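You operate a simulated robot arm through the tools that you are given. There is no shell and no other tool. Be economical: measure what you need, move in short steps, check, and stop when the job is done.

Carry out the task below with a simulated robot arm. There is one attempt and no reset: what you move stays moved.

TASK
Put two of the tall bottles from the top of the blue bench on top of the white grey layer pad there.
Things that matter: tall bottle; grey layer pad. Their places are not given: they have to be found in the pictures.

It is judged by the outcome, as a careful person would: the job done as asked, and still so three seconds after it is handed in. It fails if anything else is knocked over, pushed out of place, dropped, spilled or broken.

THE ROBOT
A 7-joint arm with a two-finger parallel gripper, fixed in place. Base frame: the origin is at the foot of the arm, x ahead of it, y to its left, z up; the work surface is at about z = 0. Lengths are in mm, angles in degrees, forces in N, time in s.
With the tool pointing down near the work surface it reaches from about 240 to 620 mm from the base axis. Its first joint turns from -66.0 to 66.0 degrees. Payload 2.6 kg.
Tool frame: the origin (TCP) lies between the finger pads and is the grasp point; the fingertips stand 30 mm ahead of it; z points along the fingers, y is the line along which they close. The gripper opens to 94 mm. The fingers are 28 mm wide and 10 mm thick; the gripper's body (50 by 96 mm) begins 55 mm behind the TCP.
Orientation is that of the tool frame in the base frame, as a unit quaternion [w, x, y, z]. With the fingers straight down and closing along the base's y, the tool's x points along the base's -x, its y along +y and its z along -z.

THE INTERFACE
- The arm moves only by the tool drive_tool. Its argument "deltas" is a list of rows, each an object (a shift or turn left out is 0, a gripper value left out holds the last) with "dp": the shift along the tool's x, y, z in mm, a list of three; "rotation": the turn, a rotation vector about the tool's x, y, z in degrees, a list of three. In form: [{"dp": [x, y, z], "rotation": [wx, wy, wz]}, ...]. A call has 1 to 10 rows; each row is the pose to reach, as a shift and turn from the pose commanded when the call began, along the tool's axes at that moment. "jaw" is the finger opening in mm, from 0 to 94, set as the call begins (left out, the last holds). A row lasts 0.2 s, in which the tool goes at most 50 mm and 8.6 degrees; a call with a longer step from one row to the next is refused whole, and so is a gripper value outside its range. A pose out of reach is approached as far as the arm can. The call stops where the force on the tool passes 40 N (or 10 N more than at its start, if that is more) or the arm is blocked; 0.2 s more then pass. The fingers move at their own pace (about 72 mm/s each) and stop on an object; they squeeze with about 41 N. The grip force told is the motor's: it shows also when the fingers shut on nothing. Time passes only in rows, and 0.2 s behind the last, so rows that repeat a pose let the fingers close. It gives the time, the measured TCP pose, the force on the tool (base axes), the opening and the grip force at its end, in the units of the frame above (readings bear some noise).
- Cameras (640 x 400 px; columns grow to the right, rows downward): "scene" is fixed at [23.8, 418.4, 582.9]; the picture's right is [-0.88, -0.47, 0.00], its down [-0.18, 0.34, -0.92] and it looks along [0.44, -0.81, -0.39] (base axes); focal length 330 px, centre (320, 200). "wrist" rides on the gripper at [-37, 0, -58] in the tool frame; the picture's right is [0.00, -1.00, 0.00], its down [0.97, 0.00, -0.24] and it looks along [0.24, 0.00, 0.97] (tool axes); focal length 218 px, centre (320, 200).
- capture(camera): a new picture of that camera. No time passes.
- measure_at(camera, pixels): for up to 12 pixels [column, row] of the newest picture of that camera ("zoom" is the newest enlarged one), the place [x, y, z] in the base frame of the surface seen there, good to about 2 mm. No time passes.
- zoom(camera, box): a new picture of the part [left, top, right, bottom] of that camera's present view, enlarged. No time passes.
- close_job(): hands the job in; it is judged then, once.

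Work in short steps. Measure before you move; look again where a grasp or a placing could have gone wrong, and mend it. You have 60 turns and 14 pictures in all, the two below and enlarged ones among them. Open the gripper and draw the arm clear of the work before you hand the job in, unless the task says otherwise; then end with one line.

The tools are called after "Request:" as name(argument=value, ...) on one line, values as JSON. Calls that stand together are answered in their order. drive_tool: Moves the arm, as the interface text tells. Its arguments: {"type":"object","properties":{"deltas":{"type":"array","items":{"type":"object","properties":{"dp":{"type":"array","items":{"type":"number"}},"rotation":{"type":"array","items":{"type":"number"}}}}},"jaw":{"type":"number"}},"required":["deltas"]} The other tools are called the same way: capture (camera) takes a picture; measure_at (camera, pixels) gives the place of the surface under pixels of a picture; zoom (camera, box) takes an enlarged picture of a part of a camera's view; close_job () hands the job in.

At the start:

```text
time: 0.0
ee_pos: [302.9, -279.4, 369.7]
ee_rot: [0.0, 0.0, 1.0, 0.0]
ft_force: [-0.8, 0.1, -0.3]
grip_width: 93.8
finger_force: 0.0
```

scene: 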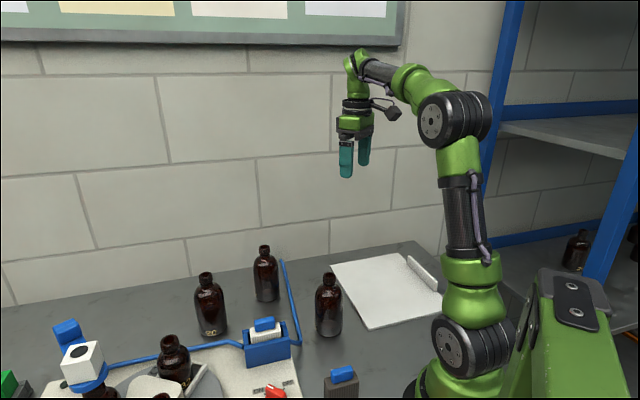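
wrist: 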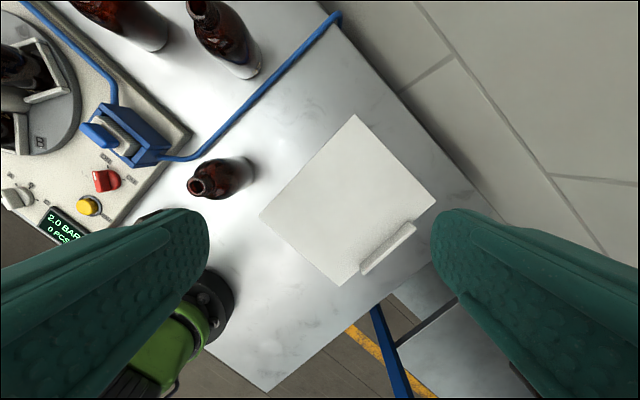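

The pictures show three free bottles at scene (210,305), (265,275) and (328,305), and the pad at about (385,290). I'll measure these first.

Request:
measure_at(camera="scene", pixels=[[328, 277], [328, 310], [328, 334], [206, 275], [210, 333], [265, 248], [266, 300], [332, 265], [405, 255], [440, 310], [369, 329], [385, 290]])

Request:
measure_at(camera="wrist", pixels=[[202, 186], [240, 172], [354, 115], [435, 203], [340, 286], [260, 215], [388, 248], [300, 60], [195, 8], [240, 75], [160, 45], [350, 200]])

Request:
zoom(camera="scene", box=[180, 220, 480, 400])

```text
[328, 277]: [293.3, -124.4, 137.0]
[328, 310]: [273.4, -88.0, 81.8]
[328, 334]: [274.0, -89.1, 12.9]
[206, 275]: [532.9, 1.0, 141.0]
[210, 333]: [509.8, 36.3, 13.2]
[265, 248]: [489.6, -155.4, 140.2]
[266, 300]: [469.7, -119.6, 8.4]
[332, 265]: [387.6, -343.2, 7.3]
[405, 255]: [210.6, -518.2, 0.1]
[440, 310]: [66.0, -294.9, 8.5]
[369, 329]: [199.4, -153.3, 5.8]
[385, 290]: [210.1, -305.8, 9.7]
```

```text
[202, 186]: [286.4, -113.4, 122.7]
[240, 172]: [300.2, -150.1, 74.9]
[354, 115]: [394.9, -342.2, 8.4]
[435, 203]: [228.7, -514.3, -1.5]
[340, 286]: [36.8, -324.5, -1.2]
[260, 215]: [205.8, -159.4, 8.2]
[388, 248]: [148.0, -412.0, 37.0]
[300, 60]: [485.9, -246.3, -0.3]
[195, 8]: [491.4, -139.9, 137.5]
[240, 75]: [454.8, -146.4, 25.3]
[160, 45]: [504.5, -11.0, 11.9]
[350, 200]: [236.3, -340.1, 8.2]
```

```text
2.13 times, centred on (330, 310) of scene
```

zoom: 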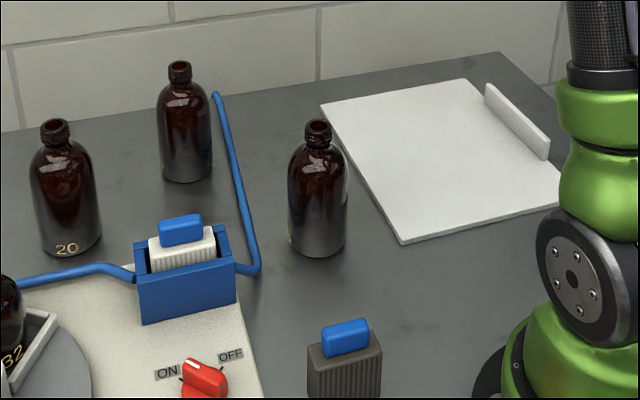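

Bottle A's axis is near (287,-115) and B's near (490,-144). Both are about 140 mm tall and 60 mm wide, and the pad top is at z≈8. Next I'll measure the blue tube and the blocks near them for finger clearance.

Request:
measure_at(camera="wrist", pixels=[[335, 20], [295, 56], [260, 90], [225, 126], [190, 157], [140, 150], [120, 140], [364, 270], [412, 226], [220, 290], [225, 195], [252, 170]])

Request:
measure_at(camera="scene", pixels=[[316, 300], [341, 300], [328, 300], [328, 290], [255, 285], [277, 285], [266, 280], [283, 264], [290, 305], [342, 378], [197, 310], [226, 310]])

```text
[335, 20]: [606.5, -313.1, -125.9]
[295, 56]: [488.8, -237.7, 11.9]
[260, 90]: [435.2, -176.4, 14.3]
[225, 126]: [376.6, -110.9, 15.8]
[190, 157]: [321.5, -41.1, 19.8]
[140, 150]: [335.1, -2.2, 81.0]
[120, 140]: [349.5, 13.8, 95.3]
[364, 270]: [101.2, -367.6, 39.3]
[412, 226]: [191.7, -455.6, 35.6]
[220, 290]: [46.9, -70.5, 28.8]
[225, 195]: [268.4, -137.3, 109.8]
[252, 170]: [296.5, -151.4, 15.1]
```

```text
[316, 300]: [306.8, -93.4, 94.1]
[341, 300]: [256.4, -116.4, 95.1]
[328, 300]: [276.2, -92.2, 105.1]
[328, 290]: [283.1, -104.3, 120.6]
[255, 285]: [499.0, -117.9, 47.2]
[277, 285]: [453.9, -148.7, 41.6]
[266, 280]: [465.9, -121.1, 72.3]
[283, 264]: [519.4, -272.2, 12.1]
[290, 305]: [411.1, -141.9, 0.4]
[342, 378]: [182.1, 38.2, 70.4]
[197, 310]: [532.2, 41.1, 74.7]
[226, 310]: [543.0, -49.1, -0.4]
```

Measurements fit bottle A at (287,-115), r=30, and B at (484,-145), r=30. The tube is low (z<20), so it clears the fingers. I'll move above A with the gripper open.

Request:
drive_tool(deltas=[{"dp": [3, 27, 28]}, {"dp": [5, 55, 57]}, {"dp": [8, 82, 85]}, {"dp": [11, 109, 113]}, {"dp": [13, 137, 142]}, {"dp": [16, 164, 170]}, {"dp": [16, 164, 170]}], jaw=94)

Request:
capture(camera="wrist")

```text
time: 1.6
ee_pos: [288.7, -115.3, 202.1]
ee_rot: [0.001, 0.0, 1.0, 0.0]
ft_force: [-0.9, -0.2, 0.8]
grip_width: 93.9
finger_force: 0.1
```

```text
10 pictures are left
```

wrist: 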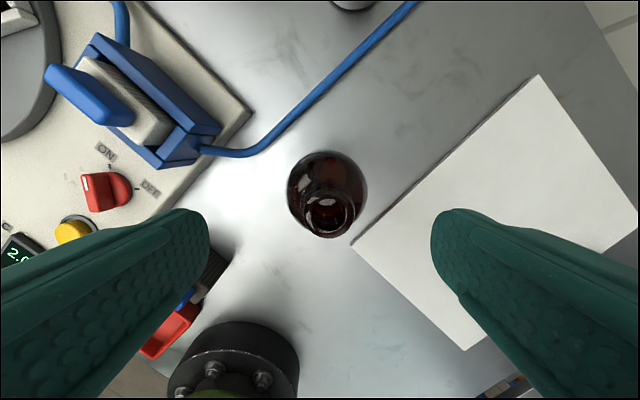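

The neck ring appears at (329,213), slightly right of centre. I'll measure the rim edges to refine this.

Request:
measure_at(camera="wrist", pixels=[[304, 212], [354, 212], [329, 190], [329, 236], [290, 190], [366, 190], [308, 205], [350, 205]])

```text
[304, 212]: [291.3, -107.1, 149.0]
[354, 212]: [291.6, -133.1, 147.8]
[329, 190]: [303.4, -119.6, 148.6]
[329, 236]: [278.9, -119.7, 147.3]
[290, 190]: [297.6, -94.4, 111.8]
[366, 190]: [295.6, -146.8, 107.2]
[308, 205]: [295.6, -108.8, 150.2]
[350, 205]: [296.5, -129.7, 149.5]
```

The rim centre is (291,-120) and its top z≈149, so I'll grasp at TCP z≈104, which keeps the palm above the mouth. I'll correct the offset and then descend.

Request:
drive_tool(deltas=[{"dp": [-4, -4.6, 0]}, {"dp": [-4, -4.6, 25]}, {"dp": [-4, -4.6, 50]}, {"dp": [-4, -4.6, 75]}, {"dp": [-4, -4.6, 95]}, {"dp": [-4, -4.6, 95]}])

```text
time: 3.0
ee_pos: [291.9, -120.1, 105.2]
ee_rot: [0.0, 0.0, 1.0, 0.0]
ft_force: [0.0, 0.5, -0.1]
grip_width: 93.8
finger_force: 0.1
```

In place with no contact force. Closing.

Request:
drive_tool(deltas=[{"dp": [0, 0, 0]}, {"dp": [0, 0, 0]}, {"dp": [0, 0, 0]}], jaw=40)

```text
time: 3.8
ee_pos: [292.9, -120.5, 105.6]
ee_rot: [-0.001, 0.0, 1.0, 0.0]
ft_force: [0.1, -0.3, -0.1]
grip_width: 64.8
finger_force: 40.8
```

It's held at 64.8 mm. Lifting 60 mm.

Request:
drive_tool(deltas=[{"dp": [0, 0, -10]}, {"dp": [0, 0, -25]}, {"dp": [0, 0, -45]}, {"dp": [0, 0, -60]}, {"dp": [0, 0, -60]}])

Request:
capture(camera="scene")

```text
time: 5.0
ee_pos: [293.2, -119.7, 164.8]
ee_rot: [0.001, 0.0, 1.0, 0.0]
ft_force: [0.2, -0.9, -1.4]
grip_width: 64.7
finger_force: 41.3
```

```text
9 pictures are left
```

scene: 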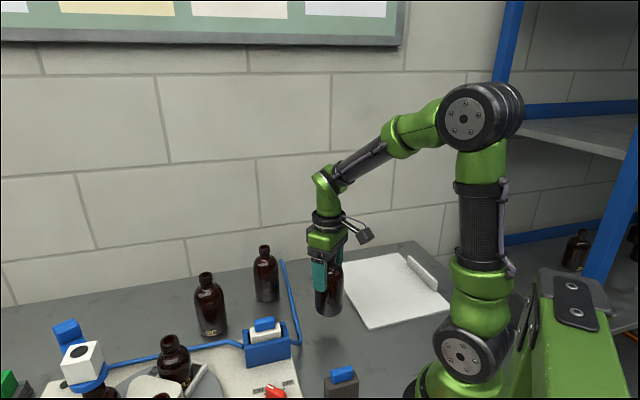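

The bottle is lifted and upright. I'll carry it over to the far part of the pad at (300,-350).

Request:
drive_tool(deltas=[{"dp": [-1, -20, 0]}, {"dp": [-2, -55, 0]}, {"dp": [-3, -90, 0]}, {"dp": [-4, -125, 0]}, {"dp": [-5, -160, 0]}, {"dp": [-6, -195, 0]}, {"dp": [-7, -220, 0]}, {"dp": [-8, -230, 0]}, {"dp": [-8, -230, 0]}])

Request:
drive_tool(deltas=[{"dp": [0, 0, 15]}, {"dp": [0, 0, 30]}, {"dp": [0, 0, 40]}, {"dp": [0, 0, 45]}, {"dp": [0, 0, 45]}])

Request:
zoom(camera="scene", box=[260, 200, 460, 340])

```text
time: 7.0
ee_pos: [298.8, -352.2, 164.8]
ee_rot: [0.0, 0.0, 1.0, 0.0]
ft_force: [-0.1, 0.0, -2.5]
grip_width: 64.7
finger_force: 40.8
```

```text
time: 8.2
ee_pos: [299.0, -350.6, 118.0]
ee_rot: [0.0, 0.0, 1.0, 0.0]
ft_force: [-0.5, 0.5, -1.4]
grip_width: 64.6
finger_force: 40.9
```

```text
2.86 times, centred on (360, 270) of scene
```

zoom: 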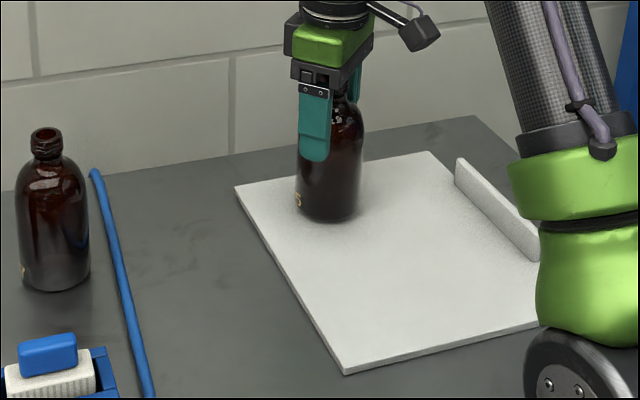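

The bottle is over the pad with about 4–5 mm left to go, so I'll lower it in small steps until it touches.

Request:
drive_tool(deltas=[{"dp": [0, 0, 1.5]}, {"dp": [0, 0, 3]}, {"dp": [0, 0, 4]}, {"dp": [0, 0, 4]}])

```text
time: 9.2
ee_pos: [298.9, -348.9, 116.6]
ee_rot: [0.0, 0.0, 1.0, -0.001]
ft_force: [0.7, 0.7, -2.0]
grip_width: 64.5
finger_force: 41.2
```

Request:
drive_tool(deltas=[{"dp": [0, 0, 0.7]}, {"dp": [0, 0, 1.4]}, {"dp": [0, 0, 2]}, {"dp": [0, 0, 2]}])

```text
time: 10.2
ee_pos: [299.1, -351.3, 115.3]
ee_rot: [0.0, 0.001, 1.0, -0.001]
ft_force: [-2.9, 2.4, 11.2]
grip_width: 64.5
finger_force: 41.3
```

Fz has risen to +11 N, so the bottle is standing on the pad. Opening.

Request:
drive_tool(deltas=[{"dp": [0, 0, 0]}, {"dp": [0, 0, 0]}, {"dp": [0, 0, 0]}], jaw=94)

Request:
drive_tool(deltas=[{"dp": [0, 0, -25]}, {"dp": [0, 0, -60]}, {"dp": [0, 0, -100]}, {"dp": [0, 0, -110]}])

Request:
capture(camera="scene")

```text
time: 11.0
ee_pos: [299.4, -349.6, 113.4]
ee_rot: [0.0, 0.001, 1.0, 0.0]
ft_force: [0.0, -0.1, -0.6]
grip_width: 93.9
finger_force: 0.0
```

```text
time: 12.0
ee_pos: [300.6, -350.3, 224.0]
ee_rot: [-0.001, 0.0, 1.0, 0.0]
ft_force: [-0.4, -0.4, 0.7]
grip_width: 93.9
finger_force: 0.1
```

```text
7 pictures are left
```

scene: 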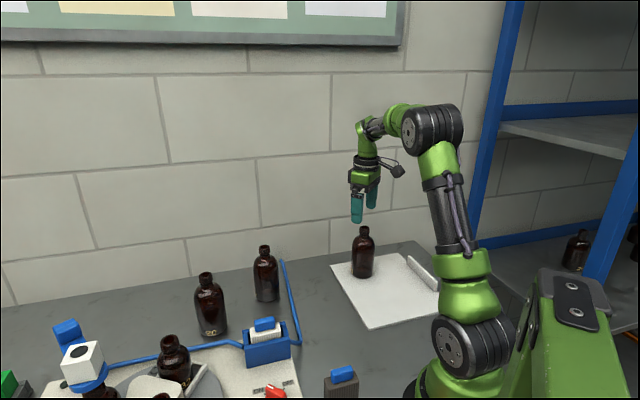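

The first bottle stands well on the pad. Next I'll go above bottle B at high clearance.

Request:
drive_tool(deltas=[{"dp": [-15, 16, 0]}, {"dp": [-45, 49, 0]}, {"dp": [-75, 81, 0]}, {"dp": [-105, 113, 0]}, {"dp": [-135, 146, 0]}, {"dp": [-162, 175, 0]}, {"dp": [-180, 194, 5]}, {"dp": [-187, 202, 10]}, {"dp": [-187, 202, 15]}])

Request:
capture(camera="wrist")

```text
time: 14.0
ee_pos: [488.3, -147.8, 208.2]
ee_rot: [-0.001, -0.001, 1.0, 0.0]
ft_force: [0.1, 1.1, -0.3]
grip_width: 94.2
finger_force: 0.0
```

```text
6 pictures are left
```

wrist: 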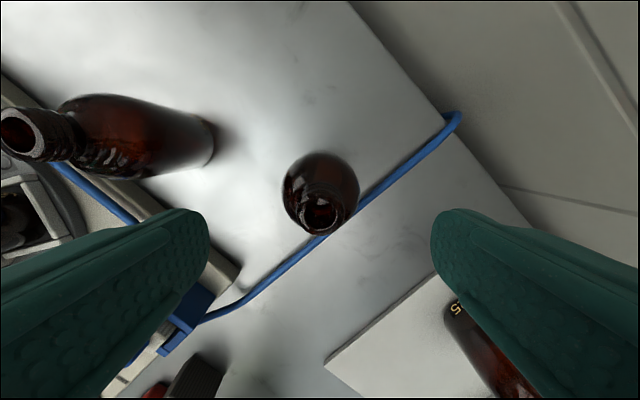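

Request:
measure_at(camera="wrist", pixels=[[301, 213], [345, 213], [323, 192], [323, 233], [303, 205], [343, 205]])

```text
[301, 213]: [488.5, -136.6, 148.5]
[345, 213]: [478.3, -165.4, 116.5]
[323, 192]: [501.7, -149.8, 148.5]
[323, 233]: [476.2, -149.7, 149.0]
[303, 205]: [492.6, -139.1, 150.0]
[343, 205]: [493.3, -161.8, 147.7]
```

The neck centre is (489,-150) with its top at z≈149. I'll shift slightly and descend to z≈105.

Request:
drive_tool(deltas=[{"dp": [-2.3, -2.2, 0]}, {"dp": [-2.3, -2.2, 25]}, {"dp": [-2.3, -2.2, 50]}, {"dp": [-2.3, -2.2, 75]}, {"dp": [-2.3, -2.2, 95]}, {"dp": [-2.3, -2.2, 104]}, {"dp": [-2.3, -2.2, 104]}])

Request:
drive_tool(deltas=[{"dp": [0, 0, 0]}, {"dp": [0, 0, 0]}, {"dp": [0, 0, 0]}], jaw=40)

```text
time: 15.6
ee_pos: [489.1, -150.0, 104.6]
ee_rot: [0.0, -0.001, 1.0, 0.0]
ft_force: [0.0, -0.4, -0.5]
grip_width: 94.0
finger_force: 0.1
```

```text
time: 16.4
ee_pos: [489.0, -148.9, 104.0]
ee_rot: [0.001, 0.0, 1.0, -0.001]
ft_force: [-0.7, 0.1, -0.1]
grip_width: 64.6
finger_force: 41.3
```

It's gripped. I'll lift it and carry it to (220,-265) on the pad, about 117 mm from the first bottle.

Request:
drive_tool(deltas=[{"dp": [0, 0, -10]}, {"dp": [0, 0, -25]}, {"dp": [0, 0, -45]}, {"dp": [0, 0, -60]}, {"dp": [0, 0, -60]}])

Request:
drive_tool(deltas=[{"dp": [15, -6, -60]}, {"dp": [45, -19, -60]}, {"dp": [77, -33, -60]}, {"dp": [109, -47, -60]}, {"dp": [141, -61, -60]}, {"dp": [173, -74, -60]}, {"dp": [205, -88, -60]}, {"dp": [237, -102, -60]}, {"dp": [258, -111, -60]}, {"dp": [268, -115, -60]}])

```text
time: 17.6
ee_pos: [489.2, -150.1, 166.2]
ee_rot: [0.0, 0.0, 1.0, 0.0]
ft_force: [-0.5, 0.3, -1.7]
grip_width: 64.7
finger_force: 41.3
```

```text
refused: row 1 steps farther than a row can; nothing moved
```

The rows should have been relative to the lifted pose, so the call was refused and nothing moved. I'll resend with z at 0.

Request:
drive_tool(deltas=[{"dp": [15, -6, 0]}, {"dp": [45, -19, 0]}, {"dp": [77, -33, 0]}, {"dp": [109, -47, 0]}, {"dp": [141, -61, 0]}, {"dp": [173, -74, 0]}, {"dp": [205, -88, 0]}, {"dp": [237, -102, 0]}, {"dp": [258, -111, 0]}, {"dp": [268, -115, 0]}])

Request:
zoom(camera="scene", box=[260, 200, 460, 340])

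```text
time: 19.8
ee_pos: [221.8, -264.8, 164.6]
ee_rot: [0.0, 0.0, 1.0, 0.001]
ft_force: [0.2, 0.6, -0.9]
grip_width: 64.4
finger_force: 40.1
```

```text
2.86 times, centred on (360, 270) of scene
```

zoom: 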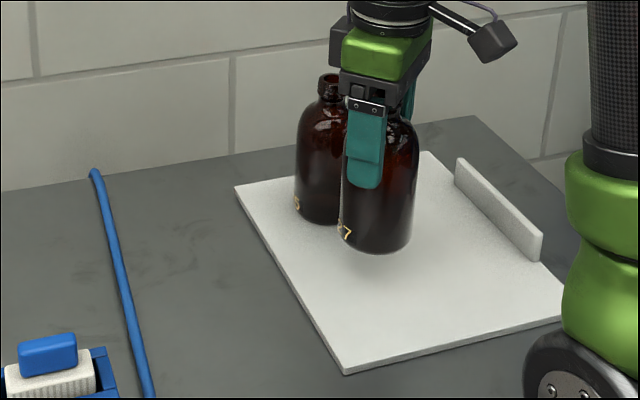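

Clear of the first bottle and over the pad. Lowering.

Request:
drive_tool(deltas=[{"dp": [0, 0, 15]}, {"dp": [0, 0, 30]}, {"dp": [0, 0, 40]}, {"dp": [0, 0, 46]}, {"dp": [0, 0, 47]}, {"dp": [0, 0, 48]}, {"dp": [0, 0, 49]}, {"dp": [0, 0, 49]}])

Request:
drive_tool(deltas=[{"dp": [0, 0, 0.7]}, {"dp": [0, 0, 1.4]}, {"dp": [0, 0, 2]}, {"dp": [0, 0, 2]}])

```text
time: 21.6
ee_pos: [220.8, -266.0, 115.8]
ee_rot: [0.0, 0.0, 1.0, 0.0]
ft_force: [-0.2, 0.4, -1.7]
grip_width: 64.3
finger_force: 40.7
```

```text
time: 22.6
ee_pos: [221.0, -265.6, 113.7]
ee_rot: [-0.001, 0.0, 1.0, 0.001]
ft_force: [-0.7, -0.6, -1.9]
grip_width: 64.6
finger_force: 41.3
```

No contact yet. Lowering slightly more.

Request:
drive_tool(deltas=[{"dp": [0, 0, 0.5]}, {"dp": [0, 0, 1]}, {"dp": [0, 0, 1]}])

```text
time: 23.4
ee_pos: [221.6, -266.2, 113.2]
ee_rot: [0.001, 0.001, 1.0, -0.001]
ft_force: [-5.1, 4.6, 23.0]
grip_width: 64.2
finger_force: 40.7
```

Contact, with Fz at 23 N. Release and retreat straight up.

Request:
drive_tool(deltas=[{"dp": [0, 0, 0]}, {"dp": [0, 0, 0]}, {"dp": [0, 0, 0]}], jaw=94)

Request:
drive_tool(deltas=[{"dp": [0, 0, -25]}, {"dp": [0, 0, -60]}, {"dp": [0, 0, -100]}, {"dp": [0, 0, -140]}, {"dp": [0, 0, -180]}, {"dp": [-30, 10, -210]}, {"dp": [-60, 20, -230]}, {"dp": [-60, 20, -230]}])

Request:
capture(camera="scene")

```text
time: 24.2
ee_pos: [221.0, -266.0, 111.9]
ee_rot: [0.0, -0.001, 1.0, 0.0]
ft_force: [-0.4, -1.0, 0.4]
grip_width: 93.9
finger_force: 0.1
```

```text
time: 26.0
ee_pos: [280.1, -247.9, 344.7]
ee_rot: [0.0, 0.0, 1.0, 0.001]
ft_force: [0.1, -0.2, 0.5]
grip_width: 93.9
finger_force: 0.0
```

```text
4 pictures are left
```

scene: 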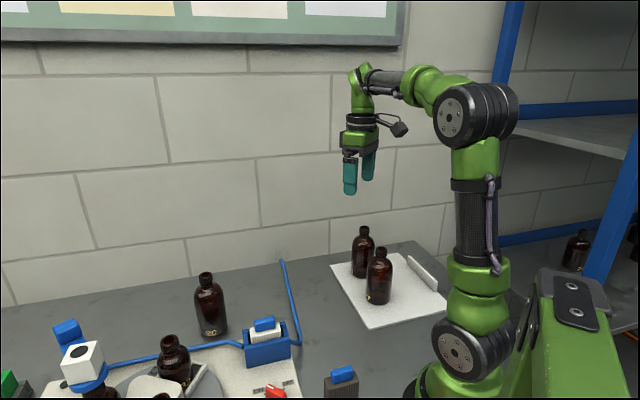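

Both bottles stand upright on the pad, nothing else has moved, and the arm is clear. Handing in.

Request:
close_job()

```text
The job is handed in.
```

Two tall bottles are standing upright on the grey layer pad, nothing else was disturbed, and the job is handed in.
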